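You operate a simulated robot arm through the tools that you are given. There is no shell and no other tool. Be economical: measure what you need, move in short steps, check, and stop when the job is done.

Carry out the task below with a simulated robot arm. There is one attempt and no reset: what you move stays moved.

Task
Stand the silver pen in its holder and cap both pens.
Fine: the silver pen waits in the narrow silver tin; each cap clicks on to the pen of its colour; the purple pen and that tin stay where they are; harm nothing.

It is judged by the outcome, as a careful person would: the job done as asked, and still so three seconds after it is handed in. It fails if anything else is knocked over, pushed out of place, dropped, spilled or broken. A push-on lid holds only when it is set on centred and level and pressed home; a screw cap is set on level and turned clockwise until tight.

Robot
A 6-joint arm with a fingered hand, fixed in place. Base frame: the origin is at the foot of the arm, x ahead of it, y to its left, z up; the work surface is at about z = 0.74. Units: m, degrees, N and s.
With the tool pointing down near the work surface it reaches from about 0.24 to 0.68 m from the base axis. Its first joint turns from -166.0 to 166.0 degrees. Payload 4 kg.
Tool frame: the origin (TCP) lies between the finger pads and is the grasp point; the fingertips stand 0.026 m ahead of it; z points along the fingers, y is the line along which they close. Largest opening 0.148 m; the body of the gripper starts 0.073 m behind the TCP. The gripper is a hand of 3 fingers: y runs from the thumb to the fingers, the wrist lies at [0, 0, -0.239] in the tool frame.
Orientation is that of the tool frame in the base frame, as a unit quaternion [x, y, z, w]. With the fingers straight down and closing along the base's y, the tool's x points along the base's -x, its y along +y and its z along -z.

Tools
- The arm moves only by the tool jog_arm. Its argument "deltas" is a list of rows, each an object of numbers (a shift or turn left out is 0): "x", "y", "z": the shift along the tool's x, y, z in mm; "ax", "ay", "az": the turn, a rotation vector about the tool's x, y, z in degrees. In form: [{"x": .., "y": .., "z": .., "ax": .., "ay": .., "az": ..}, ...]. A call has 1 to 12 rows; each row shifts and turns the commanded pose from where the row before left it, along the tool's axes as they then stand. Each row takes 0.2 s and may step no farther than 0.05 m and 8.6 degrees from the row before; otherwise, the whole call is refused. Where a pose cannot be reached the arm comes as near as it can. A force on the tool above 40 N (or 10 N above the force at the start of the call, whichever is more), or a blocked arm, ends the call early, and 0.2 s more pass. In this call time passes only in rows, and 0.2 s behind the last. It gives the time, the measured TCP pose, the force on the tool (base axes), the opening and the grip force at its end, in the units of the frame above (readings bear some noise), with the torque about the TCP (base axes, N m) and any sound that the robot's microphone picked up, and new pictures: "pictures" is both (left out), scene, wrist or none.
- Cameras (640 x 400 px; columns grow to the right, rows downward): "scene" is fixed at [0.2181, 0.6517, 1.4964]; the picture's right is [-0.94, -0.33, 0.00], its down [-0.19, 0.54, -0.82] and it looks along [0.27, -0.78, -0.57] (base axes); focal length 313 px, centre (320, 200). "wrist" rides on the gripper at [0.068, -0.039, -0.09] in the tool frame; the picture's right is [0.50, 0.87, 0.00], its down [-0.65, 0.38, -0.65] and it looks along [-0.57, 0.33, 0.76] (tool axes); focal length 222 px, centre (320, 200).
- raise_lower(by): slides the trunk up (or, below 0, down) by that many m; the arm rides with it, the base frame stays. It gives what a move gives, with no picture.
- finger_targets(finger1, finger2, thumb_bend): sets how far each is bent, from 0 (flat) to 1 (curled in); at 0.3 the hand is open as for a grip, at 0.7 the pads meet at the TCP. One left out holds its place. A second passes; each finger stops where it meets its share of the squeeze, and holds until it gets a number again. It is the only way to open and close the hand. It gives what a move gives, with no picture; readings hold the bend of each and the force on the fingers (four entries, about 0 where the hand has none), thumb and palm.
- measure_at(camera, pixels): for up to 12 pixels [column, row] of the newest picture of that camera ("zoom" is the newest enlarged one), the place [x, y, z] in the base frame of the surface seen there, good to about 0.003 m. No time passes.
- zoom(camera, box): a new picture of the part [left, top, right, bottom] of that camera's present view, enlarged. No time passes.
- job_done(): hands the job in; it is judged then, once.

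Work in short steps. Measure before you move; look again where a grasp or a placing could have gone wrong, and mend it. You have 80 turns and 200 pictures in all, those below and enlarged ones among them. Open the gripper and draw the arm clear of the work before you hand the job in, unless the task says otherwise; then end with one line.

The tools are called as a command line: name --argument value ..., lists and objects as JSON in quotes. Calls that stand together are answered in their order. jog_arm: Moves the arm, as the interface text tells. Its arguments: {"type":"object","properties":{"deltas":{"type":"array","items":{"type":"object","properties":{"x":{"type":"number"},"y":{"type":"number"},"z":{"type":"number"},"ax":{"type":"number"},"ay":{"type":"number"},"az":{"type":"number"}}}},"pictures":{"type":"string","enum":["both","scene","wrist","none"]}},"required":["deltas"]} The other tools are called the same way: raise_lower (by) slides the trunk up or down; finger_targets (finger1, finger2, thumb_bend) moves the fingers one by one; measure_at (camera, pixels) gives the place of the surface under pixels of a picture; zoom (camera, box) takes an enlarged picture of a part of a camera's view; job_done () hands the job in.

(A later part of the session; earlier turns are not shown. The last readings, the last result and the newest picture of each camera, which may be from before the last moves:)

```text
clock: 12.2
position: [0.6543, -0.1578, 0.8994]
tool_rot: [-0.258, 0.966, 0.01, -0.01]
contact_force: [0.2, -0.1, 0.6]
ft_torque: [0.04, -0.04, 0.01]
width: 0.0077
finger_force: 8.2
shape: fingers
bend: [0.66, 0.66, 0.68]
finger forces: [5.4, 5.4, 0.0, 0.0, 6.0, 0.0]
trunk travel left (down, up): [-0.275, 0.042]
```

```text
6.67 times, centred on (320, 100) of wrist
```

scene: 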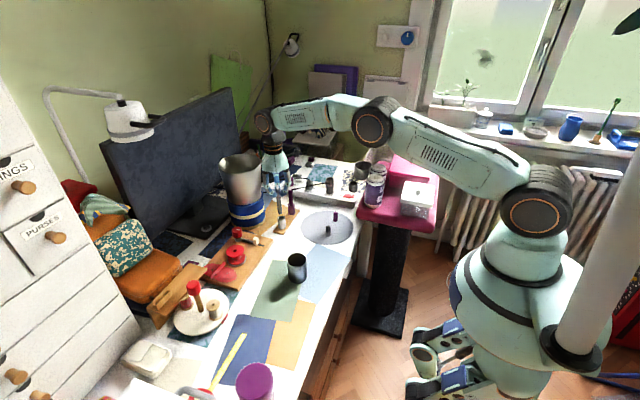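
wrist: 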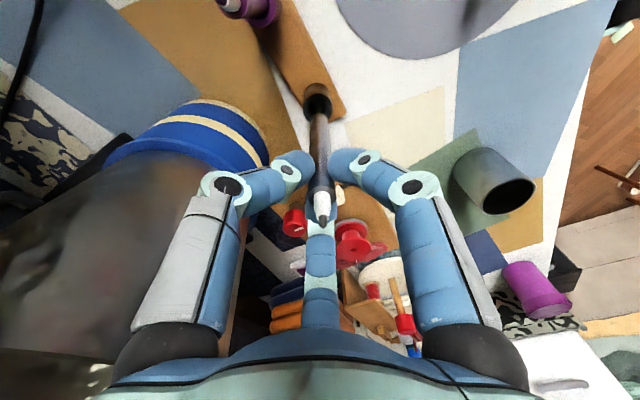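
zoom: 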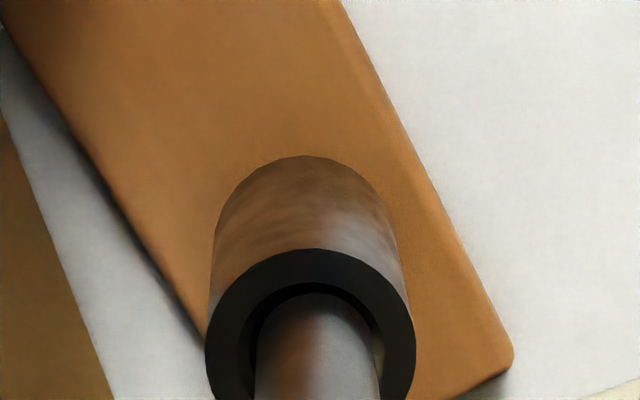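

Nearly aligned; nudge ~1 mm toward +x and lower gently in small steps, watching force.

jog_arm --deltas '[{"x": -0.8, "y": -0.5, "z": 4}, {"x": -0.1, "y": -0.1, "z": 4}, {"x": -0.1, "y": -0.1, "z": 4}]' --pictures "none"

zoom --camera "scene" --box '[268, 195, 298, 235]'

zoom --camera "wrist" --box '[290, 70, 350, 130]'

```text
clock: 13.0
position: [0.6562, -0.1578, 0.8875]
tool_rot: [-0.258, 0.966, 0.01, -0.009]
contact_force: [-0.8, 1.0, -1.2]
ft_torque: [-0.02, 0.03, 0.02]
width: 0.0077
finger_force: 8.7
shape: fingers
bend: [0.66, 0.66, 0.68]
finger forces: [5.5, 5.6, 0.0, 0.0, 6.0, 0.1]
trunk travel left (down, up): [-0.275, 0.042]
```

```text
10.00 times, centred on (283, 215) of scene
```

zoom: 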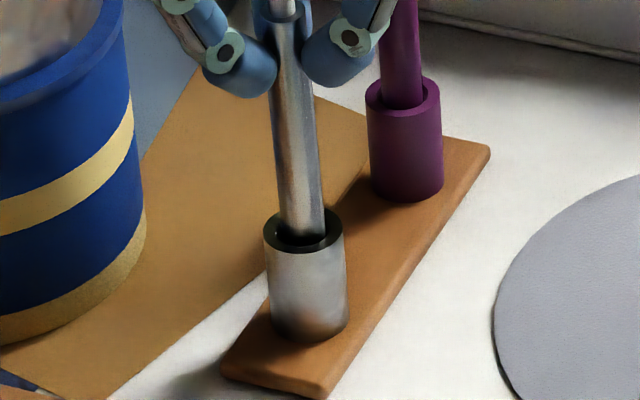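

```text
6.67 times, centred on (320, 100) of wrist
```

zoom: 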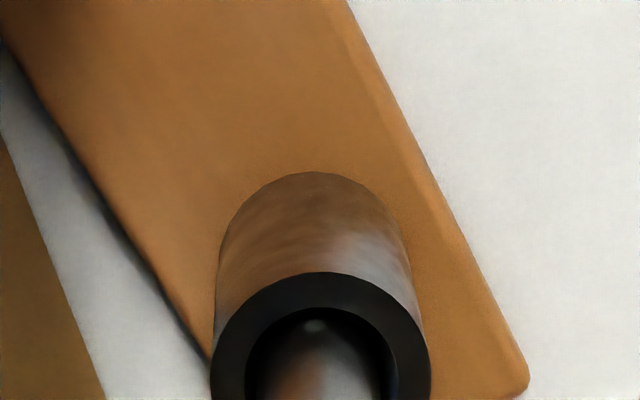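

The pen end is inside the tin with no force. Continue lowering in small steps until it bottoms.

jog_arm --deltas '[{"x": -0.1, "y": -0.15, "z": 6}, {"x": -0.1, "y": -0.15, "z": 6}, {"x": -0.1, "y": -0.15, "z": 6}, {"x": -0.1, "y": -0.15, "z": 5}, {"x": -0.1, "y": -0.1, "z": 4}]' --pictures "none"

zoom --camera "scene" --box '[253, 165, 313, 235]'

```text
clock: 14.2
position: [0.657, -0.1572, 0.8598]
tool_rot: [-0.259, 0.966, 0.01, -0.01]
contact_force: [-0.4, 0.4, 0.2]
ft_torque: [-0.04, 0.0, -0.02]
width: 0.0078
finger_force: 8.6
shape: fingers
bend: [0.66, 0.66, 0.68]
finger forces: [5.5, 5.5, 0.0, 0.0, 6.1, 0.0]
trunk travel left (down, up): [-0.275, 0.042]
```

```text
5.71 times, centred on (283, 200) of scene
```

zoom: 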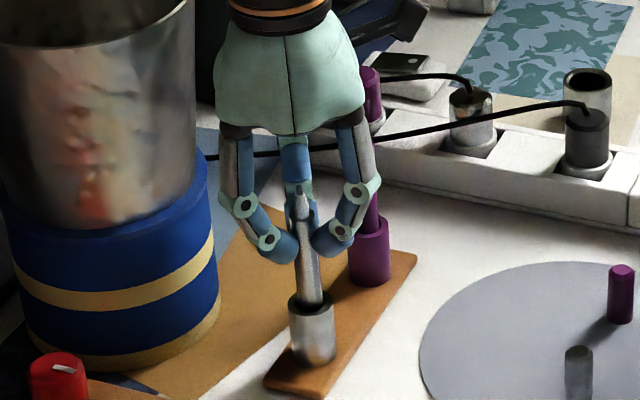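

Still free; keep lowering to contact.

jog_arm --deltas '[{"x": -0.1, "y": -0.1, "z": 4}, {"x": -0.1, "y": -0.1, "z": 3}, {"z": 3}, {"z": 2}, {"z": 2}]' --pictures "none"

zoom --camera "scene" --box '[253, 165, 313, 235]'

```text
clock: 15.4
position: [0.6559, -0.1572, 0.847]
tool_rot: [-0.259, 0.966, 0.01, -0.009]
contact_force: [-0.1, -1.2, 11.2]
ft_torque: [0.04, -0.01, -0.01]
width: 0.005
finger_force: 10.6
shape: fingers
bend: [0.66, 0.65, 0.68]
finger forces: [6.2, 7.4, 0.0, 0.1, 6.8, 0.0]
trunk travel left (down, up): [-0.275, 0.042]
```

```text
5.71 times, centred on (283, 200) of scene
```

zoom: 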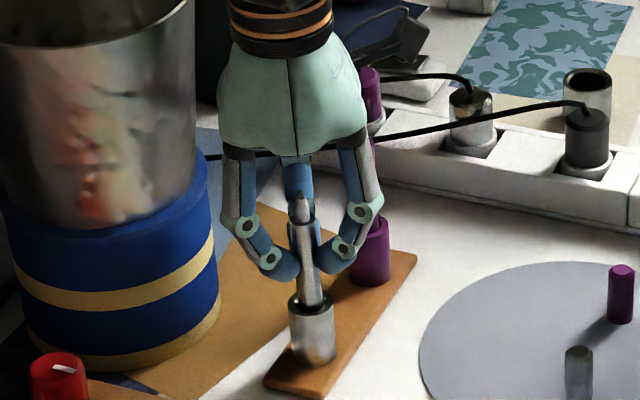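

Bottomed (11 N). Release modestly and rise.

finger_targets --finger1 0.58 --finger2 0.58 --thumb_bend 0.58

jog_arm --deltas '[{"z": -20}, {"z": -40}, {"z": -45}, {"z": -45}]'

zoom --camera "scene" --box '[253, 165, 313, 235]'

```text
clock: 16.4
position: [0.6562, -0.1574, 0.8467]
tool_rot: [-0.258, 0.966, 0.01, -0.01]
contact_force: [0.4, 0.2, -0.3]
ft_torque: [0.0, -0.01, -0.01]
width: 0.0388
finger_force: 0.0
shape: fingers
bend: [0.57, 0.57, 0.57]
finger forces: [0.0, 0.0, 0.0, 0.0, 0.0, 0.0]
trunk travel left (down, up): [-0.275, 0.042]
```

```text
clock: 17.4
position: [0.6583, -0.1592, 0.9972]
tool_rot: [-0.259, 0.966, 0.009, -0.01]
contact_force: [0.7, 0.2, 0.0]
ft_torque: [0.0, -0.01, -0.03]
width: 0.0388
finger_force: 0.0
shape: fingers
bend: [0.57, 0.57, 0.57]
finger forces: [0.0, 0.0, 0.0, 0.1, 0.1, 0.0]
trunk travel left (down, up): [-0.275, 0.042]
```

scene: 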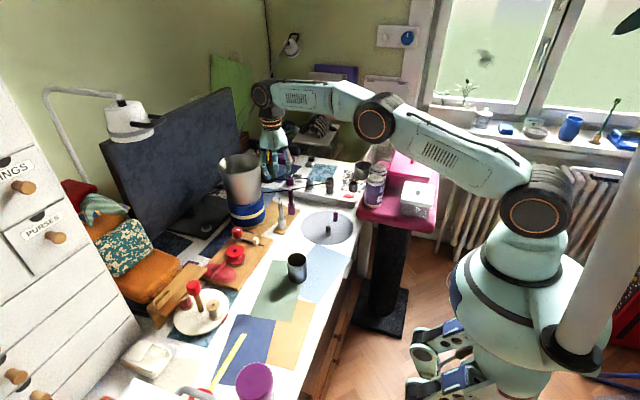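
wrist: 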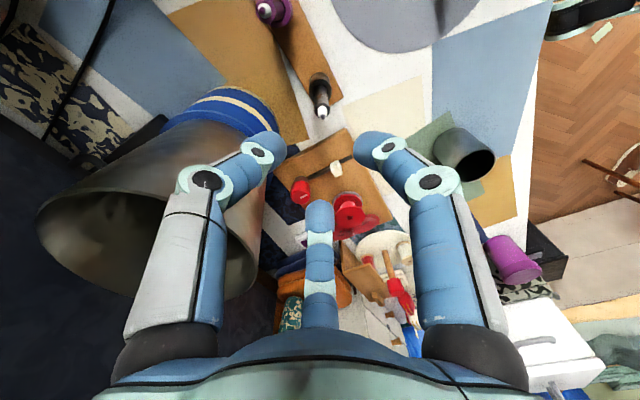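

```text
5.71 times, centred on (283, 200) of scene
```

zoom: 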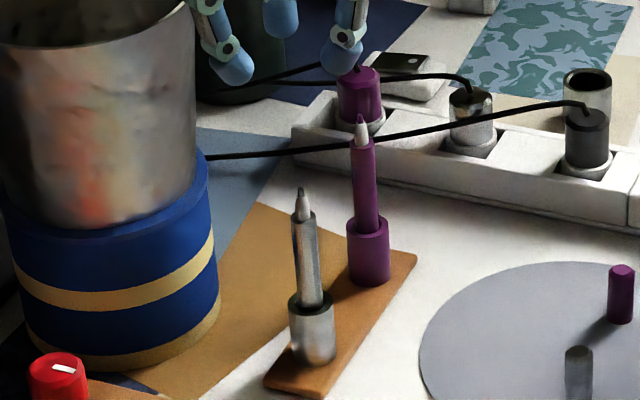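

Silver pen stands in the tin. Measure both pens' tips and barrels from scene and wrist zooms.

measure_at --camera "zoom" --pixels '[[301, 190], [303, 208], [305, 225], [308, 250], [311, 285], [361, 118], [362, 135], [363, 150], [365, 180], [367, 210], [317, 215], [375, 150]]'

zoom --camera "wrist" --box '[240, 0, 360, 130]'

```text
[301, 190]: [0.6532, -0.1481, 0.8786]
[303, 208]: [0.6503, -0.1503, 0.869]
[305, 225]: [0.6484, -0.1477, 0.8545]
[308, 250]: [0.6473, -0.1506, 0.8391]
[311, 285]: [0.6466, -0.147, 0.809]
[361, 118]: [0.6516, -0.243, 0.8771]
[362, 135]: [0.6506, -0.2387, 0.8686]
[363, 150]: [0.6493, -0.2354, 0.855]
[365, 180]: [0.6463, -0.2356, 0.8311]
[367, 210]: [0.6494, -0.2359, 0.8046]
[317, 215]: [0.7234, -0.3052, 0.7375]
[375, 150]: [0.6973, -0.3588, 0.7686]
```

```text
3.08 times, centred on (300, 65) of wrist
```

zoom: 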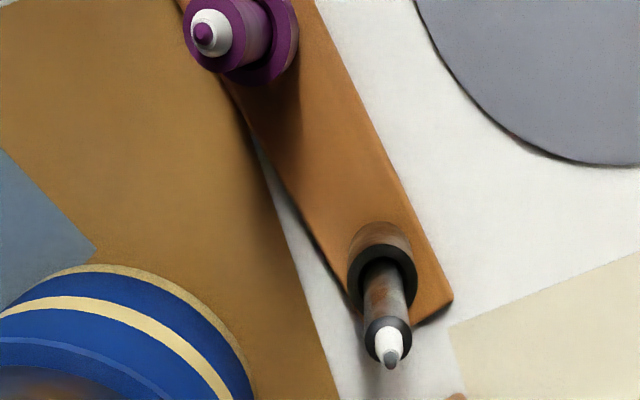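

Silver tip (0.653,-0.152,0.879), purple tip (0.652,-0.243,0.878). Undo the tilt and go above the silver cap (~(0.476,-0.173)).

jog_arm --deltas '[{"ax": 1.25, "ay": -0.8}, {"x": 41.2, "y": 19.7}, {"x": 41.2, "y": 19.7}, {"x": 41.2, "y": 19.7}, {"x": 41.2, "y": 19.7}, {"z": 40}, {"z": 40}, {"z": 37}]'

zoom --camera "wrist" --box '[260, 100, 380, 200]'

```text
clock: 19.2
position: [0.481, -0.1735, 0.8793]
tool_rot: [-0.26, 0.966, 0.001, 0.0]
contact_force: [-0.2, 0.4, 0.5]
ft_torque: [-0.02, -0.02, 0.04]
width: 0.0387
finger_force: 0.1
shape: fingers
bend: [0.57, 0.57, 0.57]
finger forces: [0.0, 0.0, 0.0, 0.0, 0.0, 0.0]
trunk travel left (down, up): [-0.275, 0.042]
```

scene: 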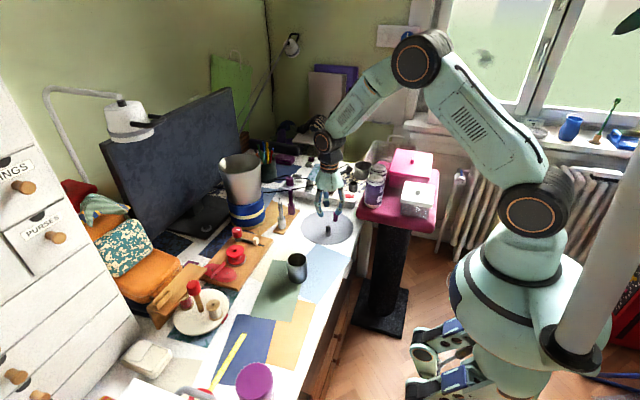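
wrist: 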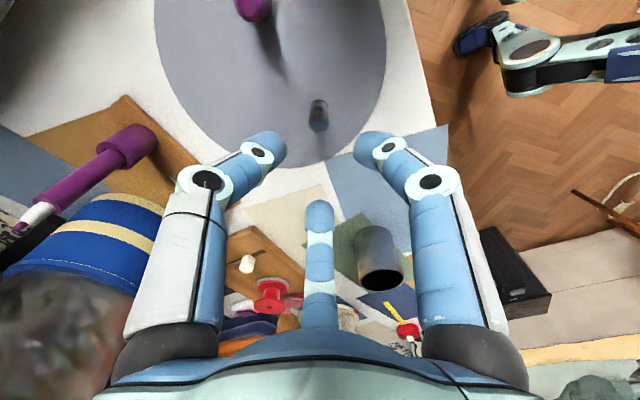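

```text
4.00 times, centred on (320, 150) of wrist
```

zoom: 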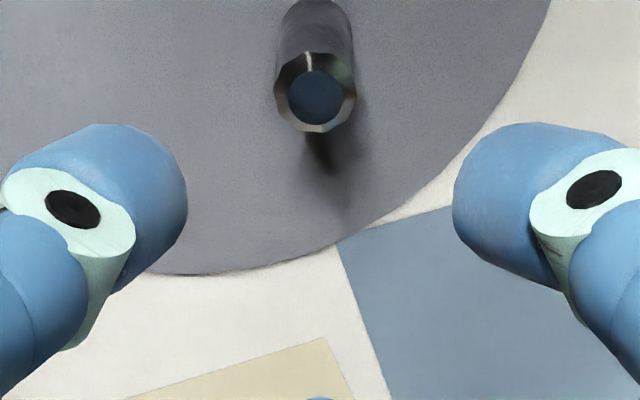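

measure_at --camera "zoom" --pixels '[[315, 96], [293, 96], [338, 96], [315, 74], [315, 118], [276, 88], [355, 90], [316, 60]]'

```text
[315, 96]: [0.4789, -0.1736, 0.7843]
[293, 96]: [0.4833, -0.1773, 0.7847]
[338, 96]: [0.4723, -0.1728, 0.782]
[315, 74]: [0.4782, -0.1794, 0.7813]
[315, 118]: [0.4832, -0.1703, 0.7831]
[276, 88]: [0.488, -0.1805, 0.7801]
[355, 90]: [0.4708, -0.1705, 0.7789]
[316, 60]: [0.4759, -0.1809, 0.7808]
```

Cap centre ≈ (0.479,-0.1755). Shift and descend to TCP z≈0.779 (tips ≈0.751).

jog_arm --deltas '[{"x": 2.3, "y": -1.7, "z": 30}, {"z": 30}, {"z": 25}, {"z": 15}]'

zoom --camera "wrist" --box '[260, 110, 380, 230]'

zoom --camera "scene" --box '[295, 180, 365, 250]'

```text
clock: 20.2
position: [0.4769, -0.1774, 0.7801]
tool_rot: [-0.258, 0.966, 0.001, -0.001]
contact_force: [-0.3, 0.0, -0.2]
ft_torque: [0.0, 0.0, 0.0]
width: 0.0388
finger_force: 0.0
shape: fingers
bend: [0.57, 0.57, 0.57]
finger forces: [0.1, 0.0, 0.0, 0.1, 0.0, 0.0]
trunk travel left (down, up): [-0.275, 0.042]
```

scene: 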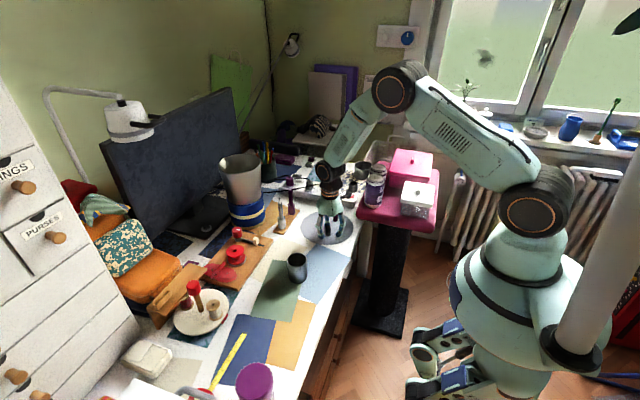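
wrist: 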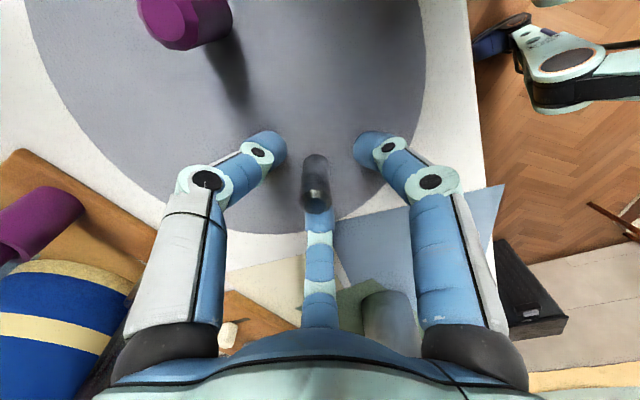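

```text
3.33 times, centred on (320, 170) of wrist
```

zoom: 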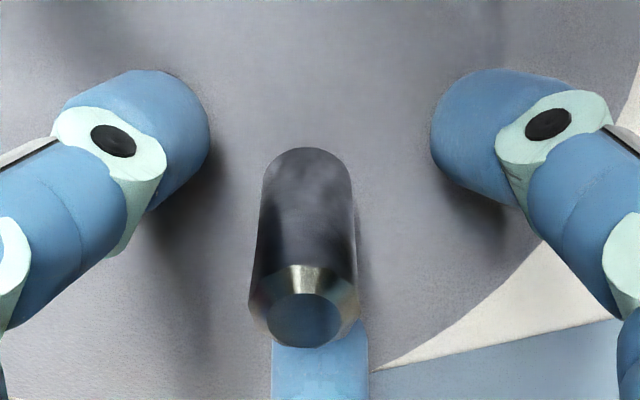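

```text
5.71 times, centred on (330, 215) of scene
```

zoom: 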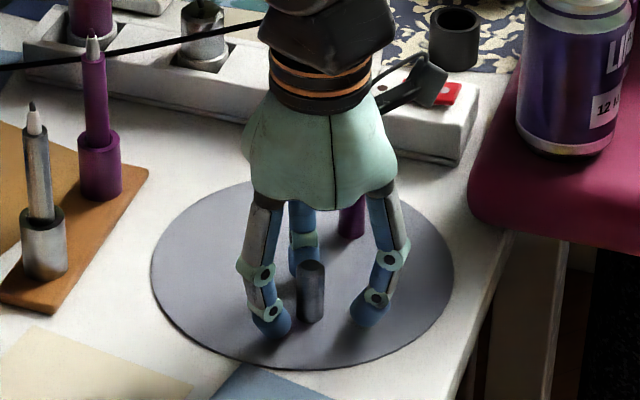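

Cap sits ~2.5 mm left of the grip axis in the wrist view (col 315). Correct and close.

jog_arm --deltas '[{"x": -2.4, "y": -1.5}]' --pictures "none"

finger_targets --finger1 0.72 --finger2 0.72 --thumb_bend 0.72

zoom --camera "wrist" --box '[260, 110, 380, 230]'

zoom --camera "scene" --box '[305, 195, 355, 245]'

```text
clock: 20.6
position: [0.4793, -0.1756, 0.7795]
tool_rot: [-0.259, 0.966, 0.0, 0.0]
contact_force: [0.3, -0.8, 0.5]
ft_torque: [0.01, 0.0, 0.02]
width: 0.0387
finger_force: 0.1
shape: fingers
bend: [0.57, 0.57, 0.57]
finger forces: [0.1, 0.0, 0.0, 0.1, 0.0, 0.0]
trunk travel left (down, up): [-0.275, 0.042]
```

```text
clock: 21.6
position: [0.4795, -0.1753, 0.7809]
tool_rot: [-0.258, 0.966, 0.002, 0.0]
contact_force: [-1.2, 0.4, -0.2]
ft_torque: [0.0, -0.01, -0.01]
width: 0.0079
finger_force: 8.5
shape: fingers
bend: [0.66, 0.66, 0.68]
finger forces: [5.7, 5.7, 0.1, 0.0, 6.1, 0.0]
trunk travel left (down, up): [-0.275, 0.042]
```

```text
3.33 times, centred on (320, 170) of wrist
```

zoom: 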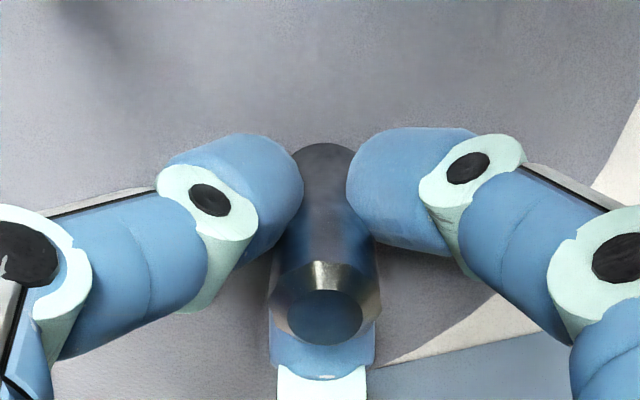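

```text
8.00 times, centred on (330, 220) of scene
```

zoom: 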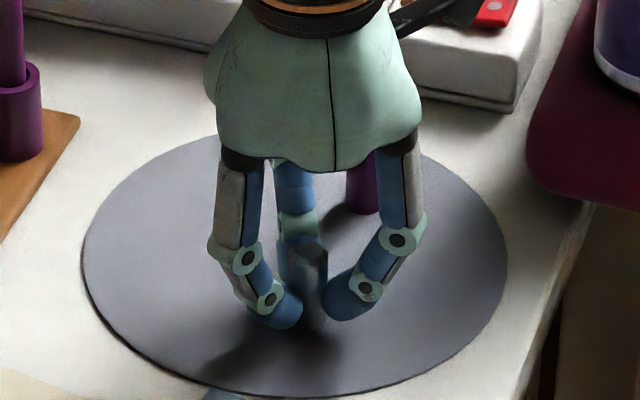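

Gripped. Lift to ~0.98 and check the cap's levelness.

jog_arm --deltas '[{"z": -10}, {"z": -40}, {"z": -50}, {"z": -50}, {"z": -50}]'

zoom --camera "scene" --box '[300, 150, 350, 220]'

zoom --camera "wrist" --box '[260, 110, 380, 230]'

```text
clock: 22.8
position: [0.4796, -0.176, 0.9811]
tool_rot: [-0.259, 0.966, 0.0, -0.001]
contact_force: [-0.6, 0.9, 0.2]
ft_torque: [0.0, -0.03, -0.02]
width: 0.008
finger_force: 8.7
shape: fingers
bend: [0.66, 0.66, 0.68]
finger forces: [5.5, 5.7, 0.0, 0.0, 6.2, 0.0]
trunk travel left (down, up): [-0.275, 0.042]
```

scene: 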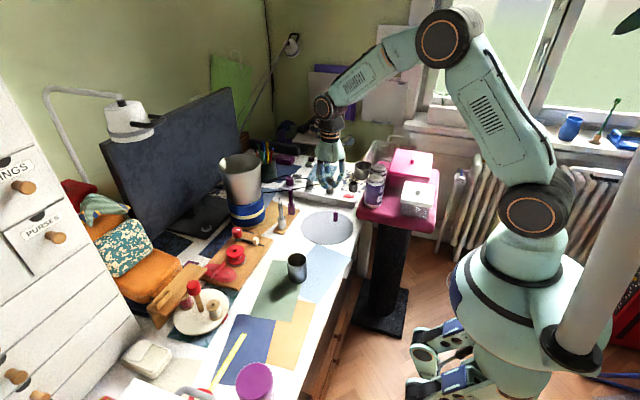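
wrist: 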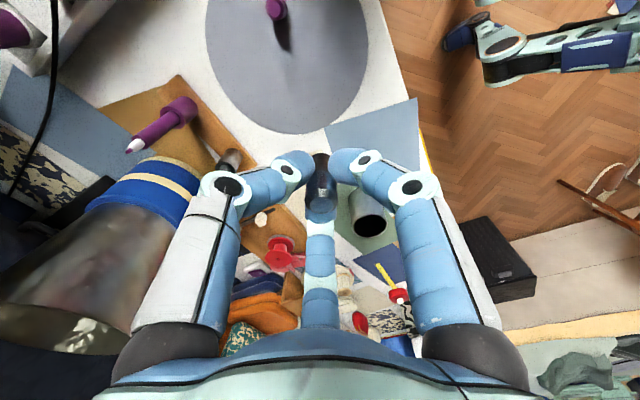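

```text
5.71 times, centred on (325, 185) of scene
```

zoom: 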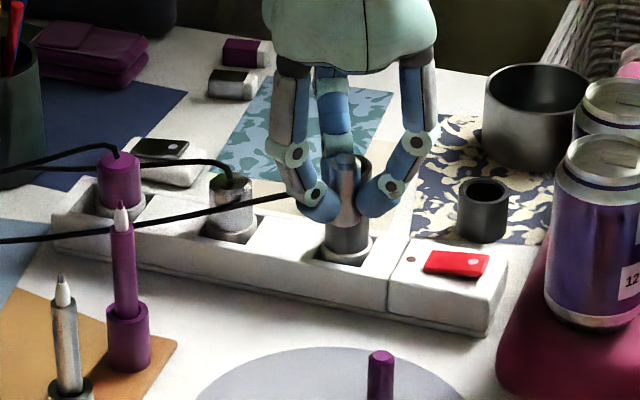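

```text
3.33 times, centred on (320, 170) of wrist
```

zoom: 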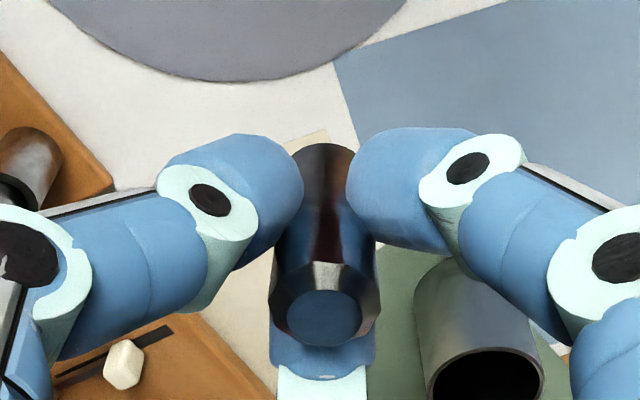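

Cap is well held, ~1.5° off; I correct slightly and move above the silver pen at (0.653,-0.152).

jog_arm --deltas '[{"x": -40.5, "y": -16.5}, {"x": -40.5, "y": -16.5}, {"x": -40.5, "y": -16.5}, {"x": -40.7, "y": -16.4}, {"ax": 1.0, "ay": -0.6}, {"z": 30}]'

zoom --camera "scene" --box '[260, 155, 310, 225]'

zoom --camera "wrist" --box '[260, 80, 380, 220]'

```text
clock: 24.2
position: [0.6551, -0.1519, 0.9479]
tool_rot: [-0.259, 0.966, -0.005, 0.007]
contact_force: [-0.6, -0.3, -0.4]
ft_torque: [0.01, 0.01, 0.01]
width: 0.0079
finger_force: 8.5
shape: fingers
bend: [0.66, 0.66, 0.68]
finger forces: [5.4, 5.5, 0.1, 0.0, 6.0, 0.0]
trunk travel left (down, up): [-0.275, 0.042]
```

scene: 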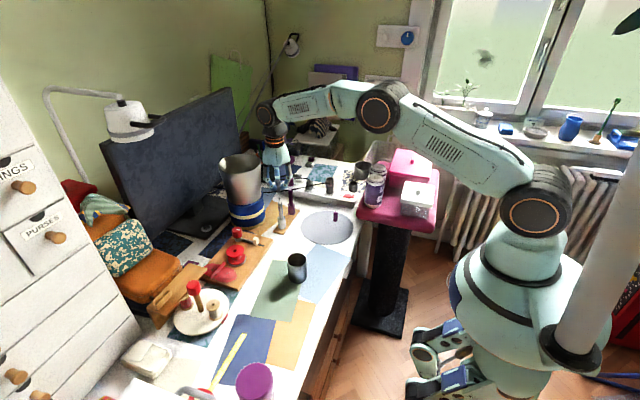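
wrist: 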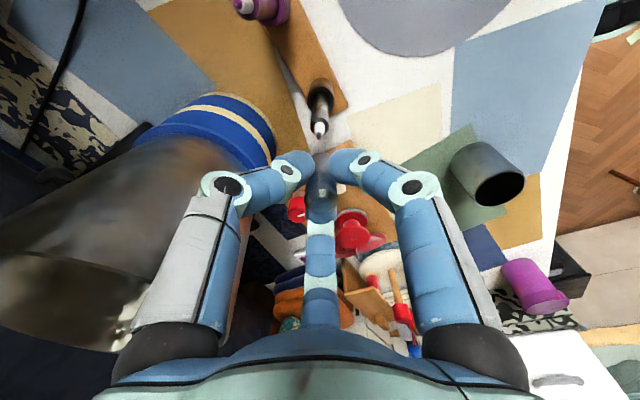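

```text
5.71 times, centred on (285, 190) of scene
```

zoom: 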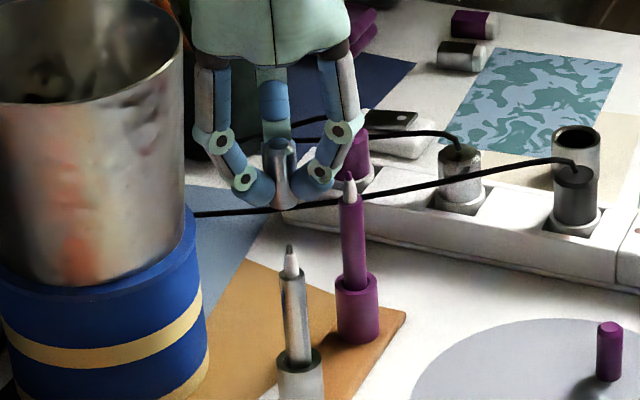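

```text
2.86 times, centred on (320, 150) of wrist
```

zoom: 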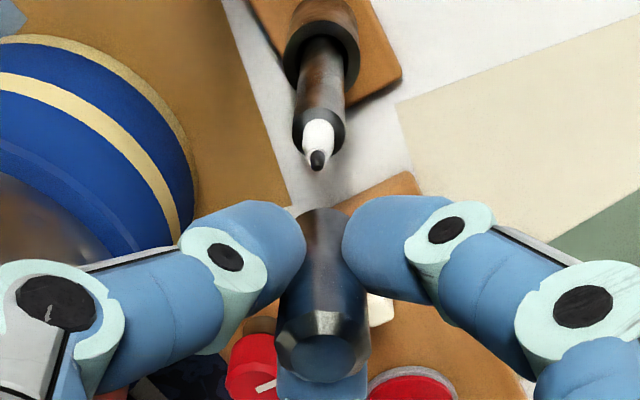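

Scene suggests near alignment; measure cap and nib in wrist zoom and scene zoom to settle the y offset.

measure_at --camera "zoom" --pixels '[[317, 163], [317, 145], [296, 125], [344, 125], [320, 110], [318, 240], [320, 220], [322, 210], [320, 355], [297, 355], [343, 355], [321, 60]]'

zoom --camera "scene" --box '[268, 170, 302, 210]'

```text
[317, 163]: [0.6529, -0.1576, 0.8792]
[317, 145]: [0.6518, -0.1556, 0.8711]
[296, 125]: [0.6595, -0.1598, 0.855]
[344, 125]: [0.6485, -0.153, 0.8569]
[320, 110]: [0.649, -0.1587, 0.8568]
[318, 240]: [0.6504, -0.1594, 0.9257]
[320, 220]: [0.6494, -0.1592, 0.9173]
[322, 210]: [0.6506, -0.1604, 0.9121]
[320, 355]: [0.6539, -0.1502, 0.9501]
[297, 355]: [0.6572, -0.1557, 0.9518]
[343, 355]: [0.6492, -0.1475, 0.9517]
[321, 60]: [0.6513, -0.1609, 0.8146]
```

```text
10.00 times, centred on (285, 190) of scene
```

zoom: 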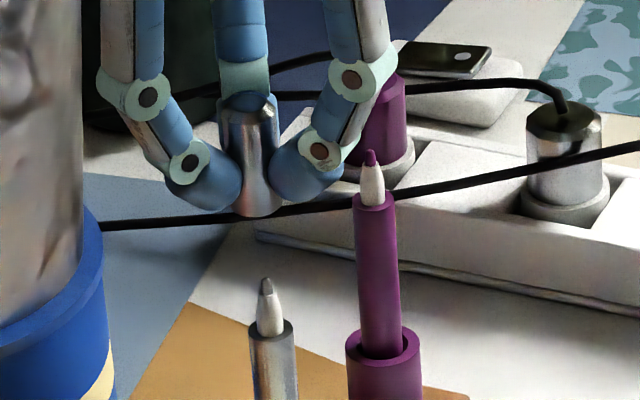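

measure_at --camera "zoom" --pixels '[[265, 280], [270, 310], [270, 328], [252, 332], [292, 330], [272, 338], [255, 213], [252, 150], [255, 190], [244, 105], [225, 120], [276, 120]]'

```text
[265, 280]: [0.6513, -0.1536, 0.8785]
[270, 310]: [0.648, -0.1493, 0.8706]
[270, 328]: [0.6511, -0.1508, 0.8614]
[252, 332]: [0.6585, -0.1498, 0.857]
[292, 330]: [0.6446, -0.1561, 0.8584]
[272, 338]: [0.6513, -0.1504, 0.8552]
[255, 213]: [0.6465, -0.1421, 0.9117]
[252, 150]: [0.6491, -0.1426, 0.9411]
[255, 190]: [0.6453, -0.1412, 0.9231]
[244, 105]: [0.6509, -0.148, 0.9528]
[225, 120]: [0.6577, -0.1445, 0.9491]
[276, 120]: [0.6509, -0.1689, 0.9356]
```

Both views agree: cap must move ~4 mm toward -y. Shift, lower 22 mm and recheck.

jog_arm --deltas '[{"x": 2.1, "y": -3.6}, {"x": 0.2, "y": 0.4, "z": 22}]' --pictures "none"

zoom --camera "scene" --box '[268, 180, 302, 220]'

zoom --camera "wrist" --box '[285, 110, 355, 180]'

```text
clock: 24.8
position: [0.6535, -0.1558, 0.9278]
tool_rot: [-0.259, 0.966, -0.006, 0.007]
contact_force: [0.7, 0.5, 0.9]
ft_torque: [-0.03, 0.0, 0.0]
width: 0.0076
finger_force: 8.1
shape: fingers
bend: [0.66, 0.66, 0.68]
finger forces: [5.5, 5.6, 0.0, 0.1, 5.9, 0.1]
trunk travel left (down, up): [-0.275, 0.042]
```

```text
10.00 times, centred on (285, 200) of scene
```

zoom: 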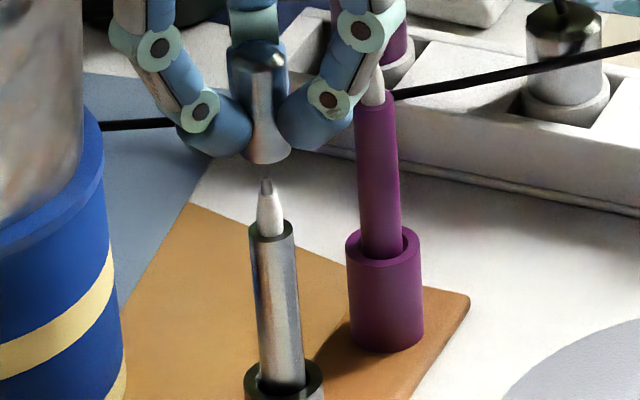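

```text
5.71 times, centred on (320, 145) of wrist
```

zoom: 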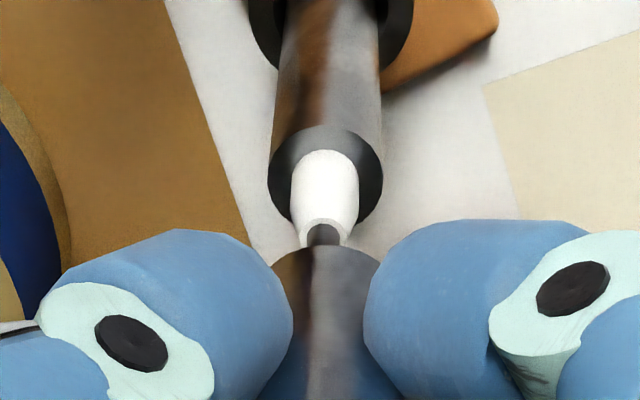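

measure_at --camera "zoom" --pixels '[[322, 238], [325, 180], [270, 180], [382, 180], [325, 130], [327, 256], [327, 290], [325, 340], [275, 258], [376, 258]]'

zoom --camera "scene" --box '[276, 188, 296, 208]'

```text
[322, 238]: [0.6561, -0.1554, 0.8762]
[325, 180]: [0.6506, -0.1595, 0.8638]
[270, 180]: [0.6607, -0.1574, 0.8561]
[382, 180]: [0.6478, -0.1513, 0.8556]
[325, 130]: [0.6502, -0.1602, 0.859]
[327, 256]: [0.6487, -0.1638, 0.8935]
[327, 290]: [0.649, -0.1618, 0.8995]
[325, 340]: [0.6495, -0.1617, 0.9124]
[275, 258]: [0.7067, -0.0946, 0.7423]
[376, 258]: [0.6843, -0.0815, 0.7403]
```

```text
16.00 times, centred on (286, 198) of scene
```

zoom: 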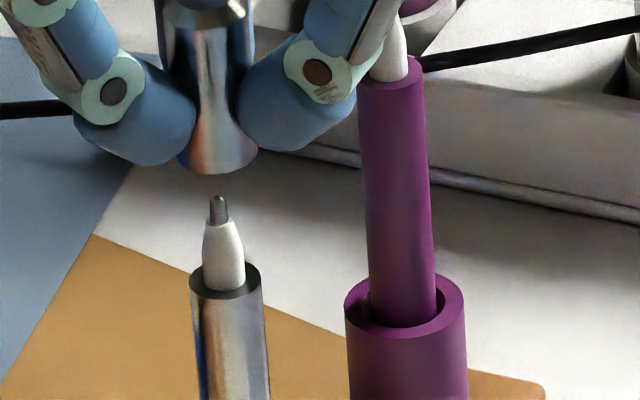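

Residual only ~0.8 mm toward +x. Nudge and lower 30 mm in steps (mouth to just above the barrel shoulder).

jog_arm --deltas '[{"x": -0.8, "y": -0.1, "z": 6}, {"x": 0.1, "y": 0.1, "z": 6}, {"x": 0.1, "y": 0.1, "z": 6}, {"x": 0.1, "y": 0.1, "z": 6}, {"x": 0.1, "y": 0.1, "z": 5}]' --pictures "none"

zoom --camera "scene" --box '[273, 190, 299, 220]'

zoom --camera "wrist" --box '[285, 110, 355, 180]'

```text
clock: 26.0
position: [0.6547, -0.1565, 0.8995]
tool_rot: [-0.26, 0.966, -0.006, 0.008]
contact_force: [0.8, -0.1, -0.1]
ft_torque: [-0.05, 0.01, -0.02]
width: 0.0079
finger_force: 8.6
shape: fingers
bend: [0.66, 0.66, 0.68]
finger forces: [5.4, 5.6, 0.0, 0.0, 6.0, 0.0]
trunk travel left (down, up): [-0.275, 0.042]
```

```text
13.33 times, centred on (286, 205) of scene
```

zoom: 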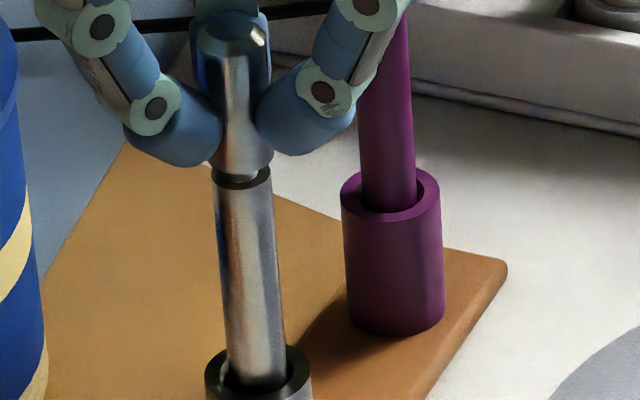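

```text
5.71 times, centred on (320, 145) of wrist
```

zoom: 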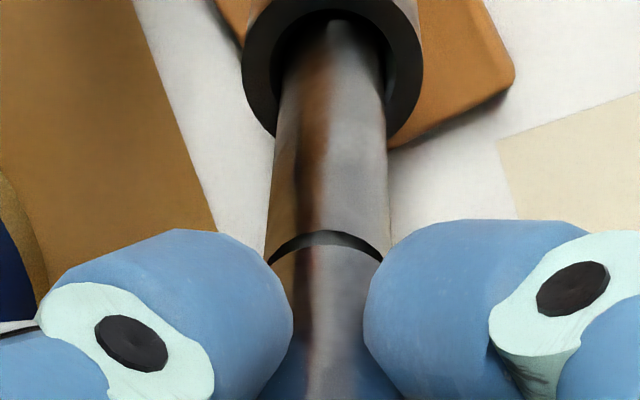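

Well centred on the pen. Press down in small steps, watching force and sound.

jog_arm --deltas '[{"z": 2}, {"z": 2}, {"z": 2}, {"z": 2}, {"z": 2}]' --pictures "none"

zoom --camera "scene" --box '[273, 190, 299, 220]'

```text
clock: 27.2
position: [0.6529, -0.1567, 0.8918]
tool_rot: [-0.259, 0.966, -0.006, 0.009]
contact_force: [0.4, -1.1, 14.2]
ft_torque: [0.02, -0.03, -0.02]
width: 0.0071
finger_force: 12.0
shape: fingers
bend: [0.66, 0.66, 0.69]
finger forces: [7.7, 7.7, 0.0, 0.0, 8.6, 0.0]
trunk travel left (down, up): [-0.275, 0.042]
heard: snap
```

```text
13.33 times, centred on (286, 205) of scene
```

zoom: 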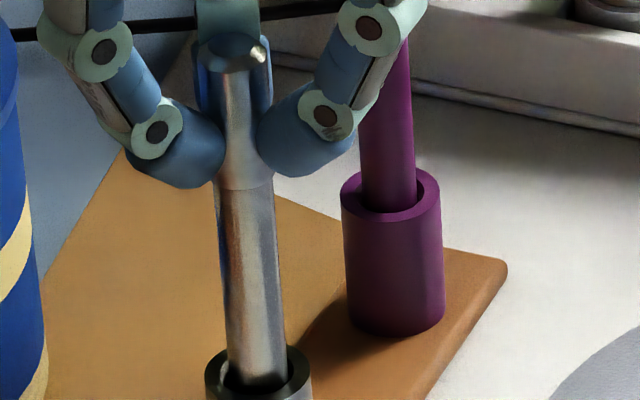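

A snap was heard and the cap is flush. Release, rise and check.

finger_targets --finger1 0.58 --finger2 0.58 --thumb_bend 0.58

jog_arm --deltas '[{"z": -20}, {"z": -40}, {"z": -45}]' --pictures "wrist"

zoom --camera "scene" --box '[260, 170, 350, 240]'

```text
clock: 28.2
position: [0.6552, -0.1557, 0.889]
tool_rot: [-0.258, 0.966, -0.006, 0.007]
contact_force: [0.5, -0.2, 0.2]
ft_torque: [0.02, 0.02, 0.01]
width: 0.0388
finger_force: 0.1
shape: fingers
bend: [0.57, 0.57, 0.57]
finger forces: [0.1, 0.0, 0.0, 0.0, 0.0, 0.0]
trunk travel left (down, up): [-0.275, 0.042]
```

```text
clock: 29.0
position: [0.6519, -0.1557, 0.9952]
tool_rot: [-0.259, 0.966, -0.005, 0.007]
contact_force: [0.4, -0.3, 0.1]
ft_torque: [-0.02, 0.0, -0.02]
width: 0.039
finger_force: 0.0
shape: fingers
bend: [0.57, 0.57, 0.57]
finger forces: [0.0, 0.0, 0.0, 0.0, 0.0, 0.0]
trunk travel left (down, up): [-0.275, 0.042]
```

wrist: 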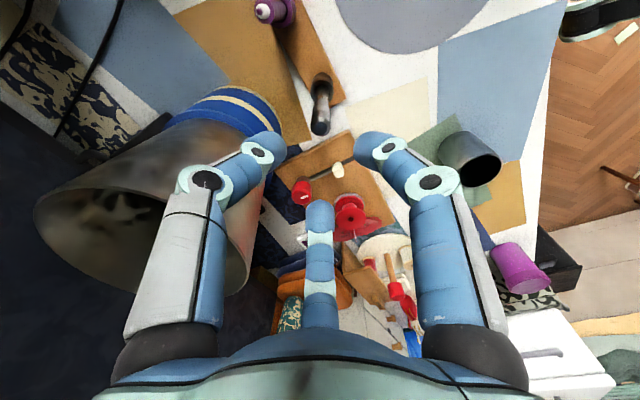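

```text
5.71 times, centred on (305, 205) of scene
```

zoom: 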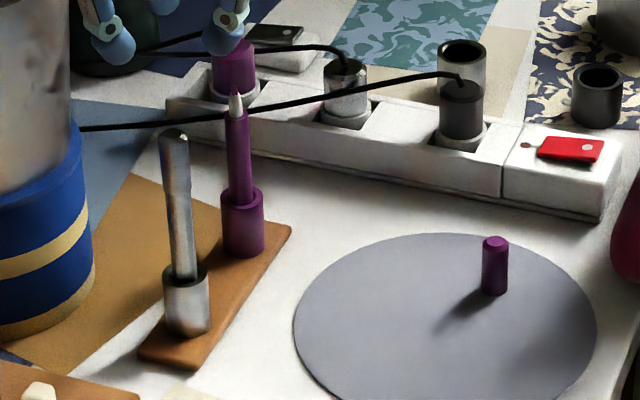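

Silver pen is capped. Restore vertical tool and go above the purple cap (~(0.479,-0.2645)).

jog_arm --deltas '[{"ax": -1.0, "ay": 0.6}, {"x": 41, "y": -1.5}, {"x": 41, "y": -1.5}, {"x": 41, "y": -1.5}, {"x": 41, "y": -1.5}, {"x": 41, "y": -1.5}, {"z": 40}, {"z": 40}, {"z": 35}]' --pictures "wrist"

zoom --camera "wrist" --box '[260, 100, 380, 200]'

```text
clock: 31.0
position: [0.4775, -0.2637, 0.8791]
tool_rot: [-0.26, 0.966, 0.0, 0.0]
contact_force: [-0.6, 0.6, 0.9]
ft_torque: [0.01, 0.0, 0.02]
width: 0.0389
finger_force: 0.0
shape: fingers
bend: [0.57, 0.57, 0.57]
finger forces: [0.0, 0.1, 0.0, 0.0, 0.0, 0.0]
trunk travel left (down, up): [-0.275, 0.042]
```

wrist: 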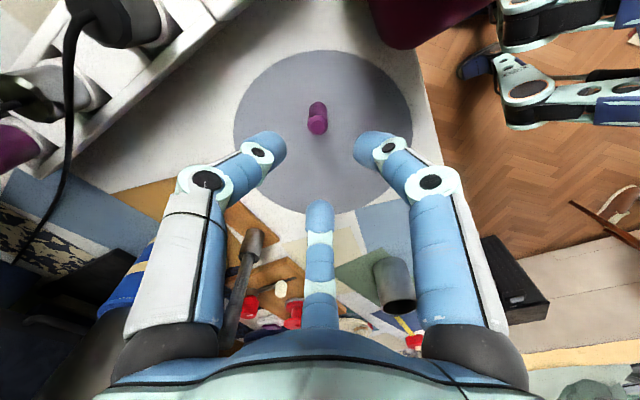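

```text
4.00 times, centred on (320, 150) of wrist
```

zoom: 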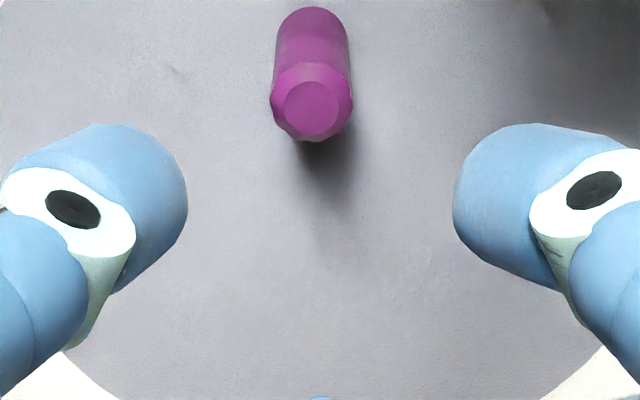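

Cap top at (318,127) vs the silver case; apply the analogous correction and descend.

jog_arm --deltas '[{"x": -2.5, "y": -2.5, "z": 30}, {"z": 30}, {"z": 25}, {"z": 14}]' --pictures "wrist"

zoom --camera "wrist" --box '[260, 110, 380, 230]'

zoom --camera "scene" --box '[305, 180, 365, 240]'

```text
clock: 32.0
position: [0.4824, -0.2659, 0.7798]
tool_rot: [-0.259, 0.966, 0.002, 0.0]
contact_force: [0.1, 0.7, -0.1]
ft_torque: [0.01, 0.02, 0.0]
width: 0.0388
finger_force: 0.1
shape: fingers
bend: [0.57, 0.57, 0.57]
finger forces: [0.1, 0.1, 0.1, 0.0, 0.1, 0.0]
trunk travel left (down, up): [-0.275, 0.042]
```

wrist: 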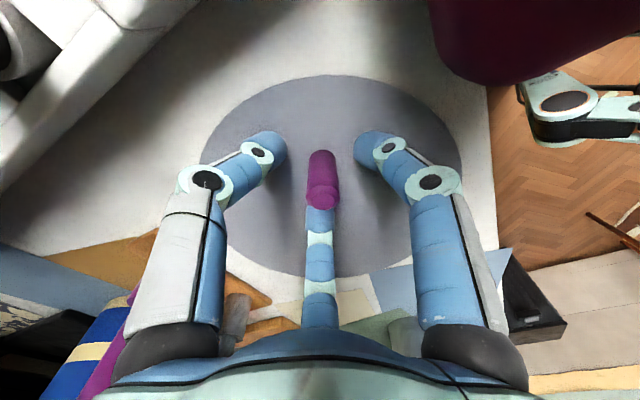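

```text
3.33 times, centred on (320, 170) of wrist
```

zoom: 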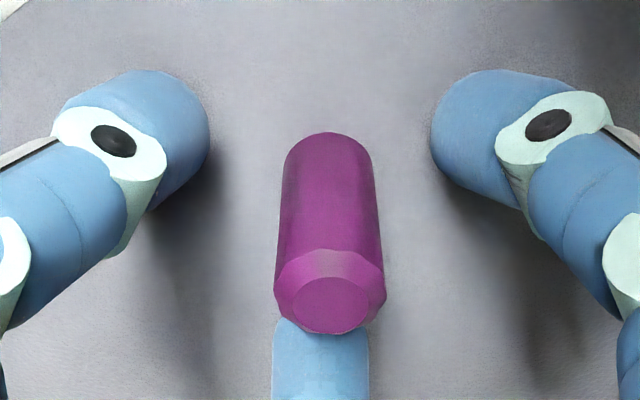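

```text
6.67 times, centred on (335, 210) of scene
```

zoom: 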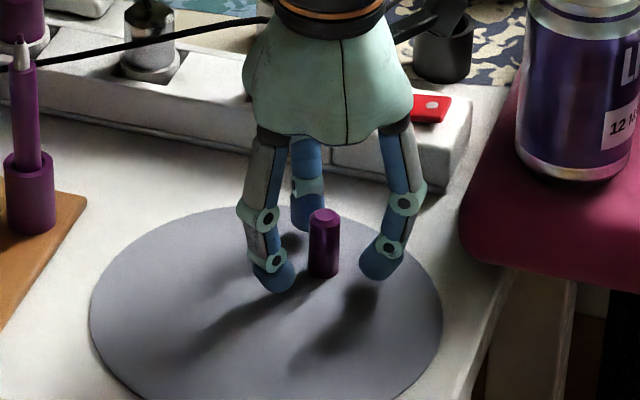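

Cap 1.4 mm right of axis; correct and close.

jog_arm --deltas '[{"x": 0.7, "y": 1.2}]' --pictures "none"

finger_targets --finger1 0.72 --finger2 0.72 --thumb_bend 0.72

jog_arm --deltas '[{"z": -10}, {"z": -40}, {"z": -50}, {"z": -50}, {"z": -50}]'

zoom --camera "wrist" --box '[260, 110, 380, 230]'

zoom --camera "scene" --box '[305, 140, 365, 200]'

```text
clock: 32.4
position: [0.4799, -0.263, 0.78]
tool_rot: [-0.259, 0.966, 0.001, 0.0]
contact_force: [1.3, 0.6, -1.0]
ft_torque: [0.01, 0.0, 0.0]
width: 0.039
finger_force: 0.0
shape: fingers
bend: [0.57, 0.57, 0.57]
finger forces: [0.0, 0.1, 0.0, 0.0, 0.1, 0.1]
trunk travel left (down, up): [-0.275, 0.042]
```

```text
clock: 33.4
position: [0.4805, -0.2647, 0.7807]
tool_rot: [-0.259, 0.966, 0.001, 0.0]
contact_force: [0.6, 0.0, 0.3]
ft_torque: [-0.01, -0.01, -0.04]
width: 0.0082
finger_force: 8.9
shape: fingers
bend: [0.66, 0.66, 0.68]
finger forces: [5.7, 5.6, 0.0, 0.0, 6.3, 0.0]
trunk travel left (down, up): [-0.275, 0.042]
```

```text
clock: 34.6
position: [0.4805, -0.264, 0.9814]
tool_rot: [-0.258, 0.966, 0.002, 0.0]
contact_force: [-0.6, -0.7, -1.2]
ft_torque: [0.02, 0.01, -0.01]
width: 0.008
finger_force: 8.6
shape: fingers
bend: [0.66, 0.66, 0.68]
finger forces: [5.7, 5.5, 0.1, 0.1, 6.1, 0.0]
trunk travel left (down, up): [-0.275, 0.042]
```

scene: 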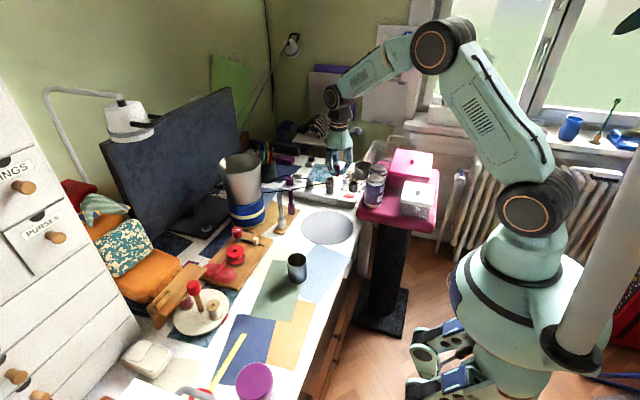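
wrist: 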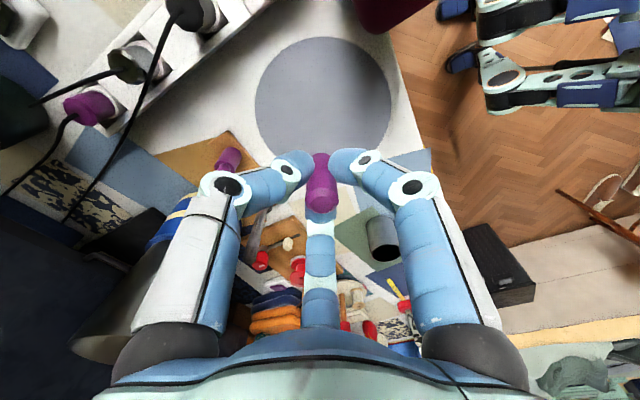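

```text
3.33 times, centred on (320, 170) of wrist
```

zoom: 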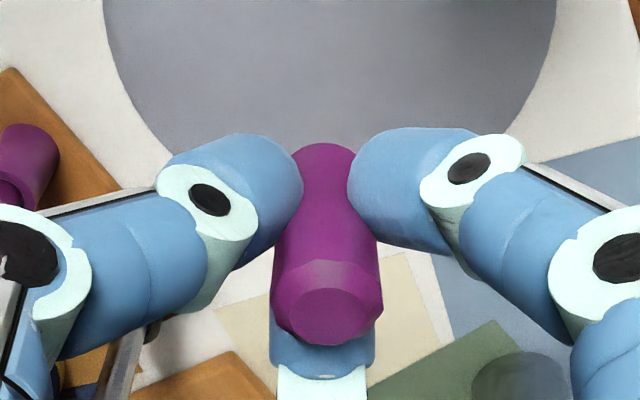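

```text
6.67 times, centred on (335, 170) of scene
```

zoom: 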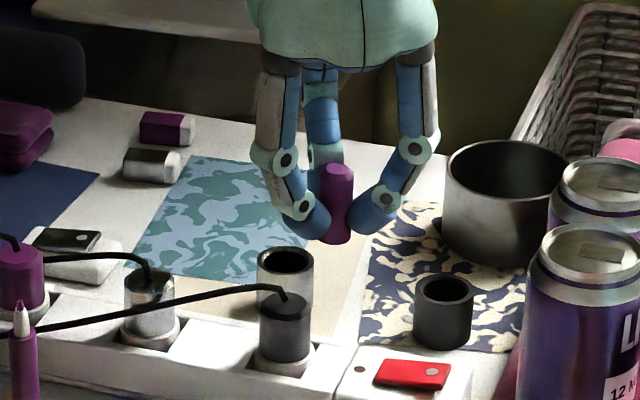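

Cap held level. Move above the purple pen (~(0.653,-0.246)), lower 30 mm, then compare views.

jog_arm --deltas '[{"x": -39.6, "y": -17.7}, {"x": -39.6, "y": -17.7}, {"x": -39.6, "y": -17.7}, {"x": -39.6, "y": -17.6}, {"z": 30}]'

zoom --camera "scene" --box '[275, 160, 309, 200]'

zoom --camera "wrist" --box '[260, 80, 380, 220]'

```text
clock: 35.8
position: [0.6486, -0.245, 0.9496]
tool_rot: [-0.259, 0.966, 0.002, -0.001]
contact_force: [-1.0, -0.4, 0.1]
ft_torque: [0.0, 0.0, -0.02]
width: 0.0078
finger_force: 8.6
shape: fingers
bend: [0.66, 0.66, 0.68]
finger forces: [5.5, 5.4, 0.0, 0.0, 6.1, 0.0]
out of reach, approached as far as the arm can: row 4
trunk travel left (down, up): [-0.275, 0.042]
```

scene: 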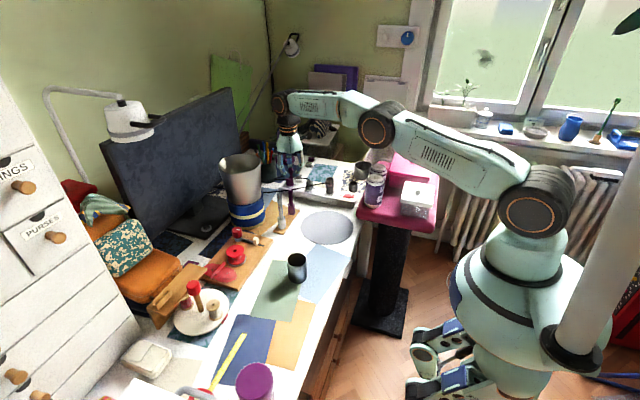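
wrist: 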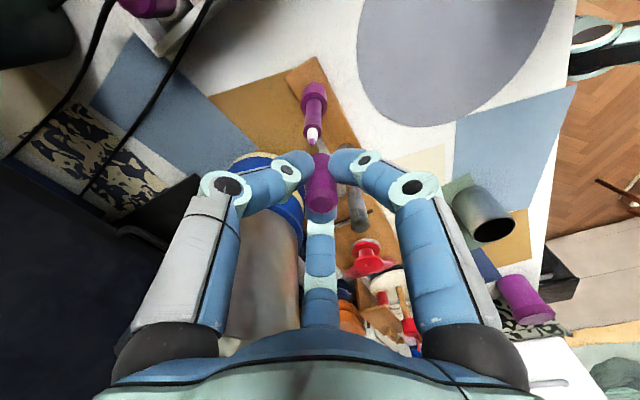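

```text
10.00 times, centred on (292, 180) of scene
```

zoom: 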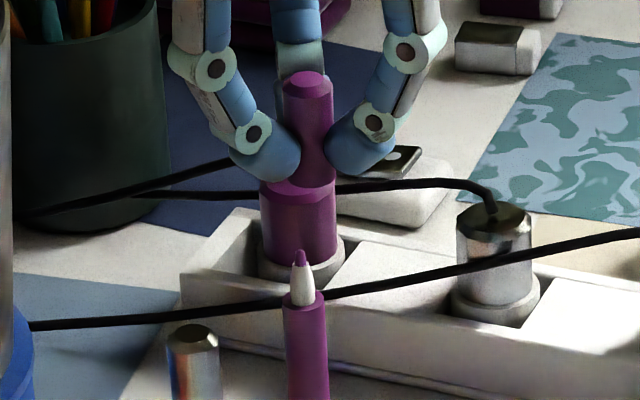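

```text
2.86 times, centred on (320, 150) of wrist
```

zoom: 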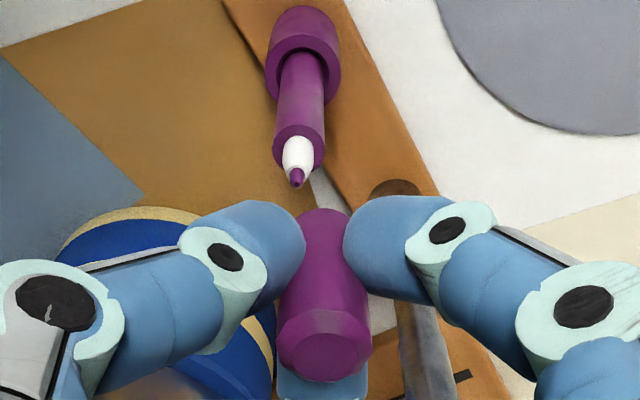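

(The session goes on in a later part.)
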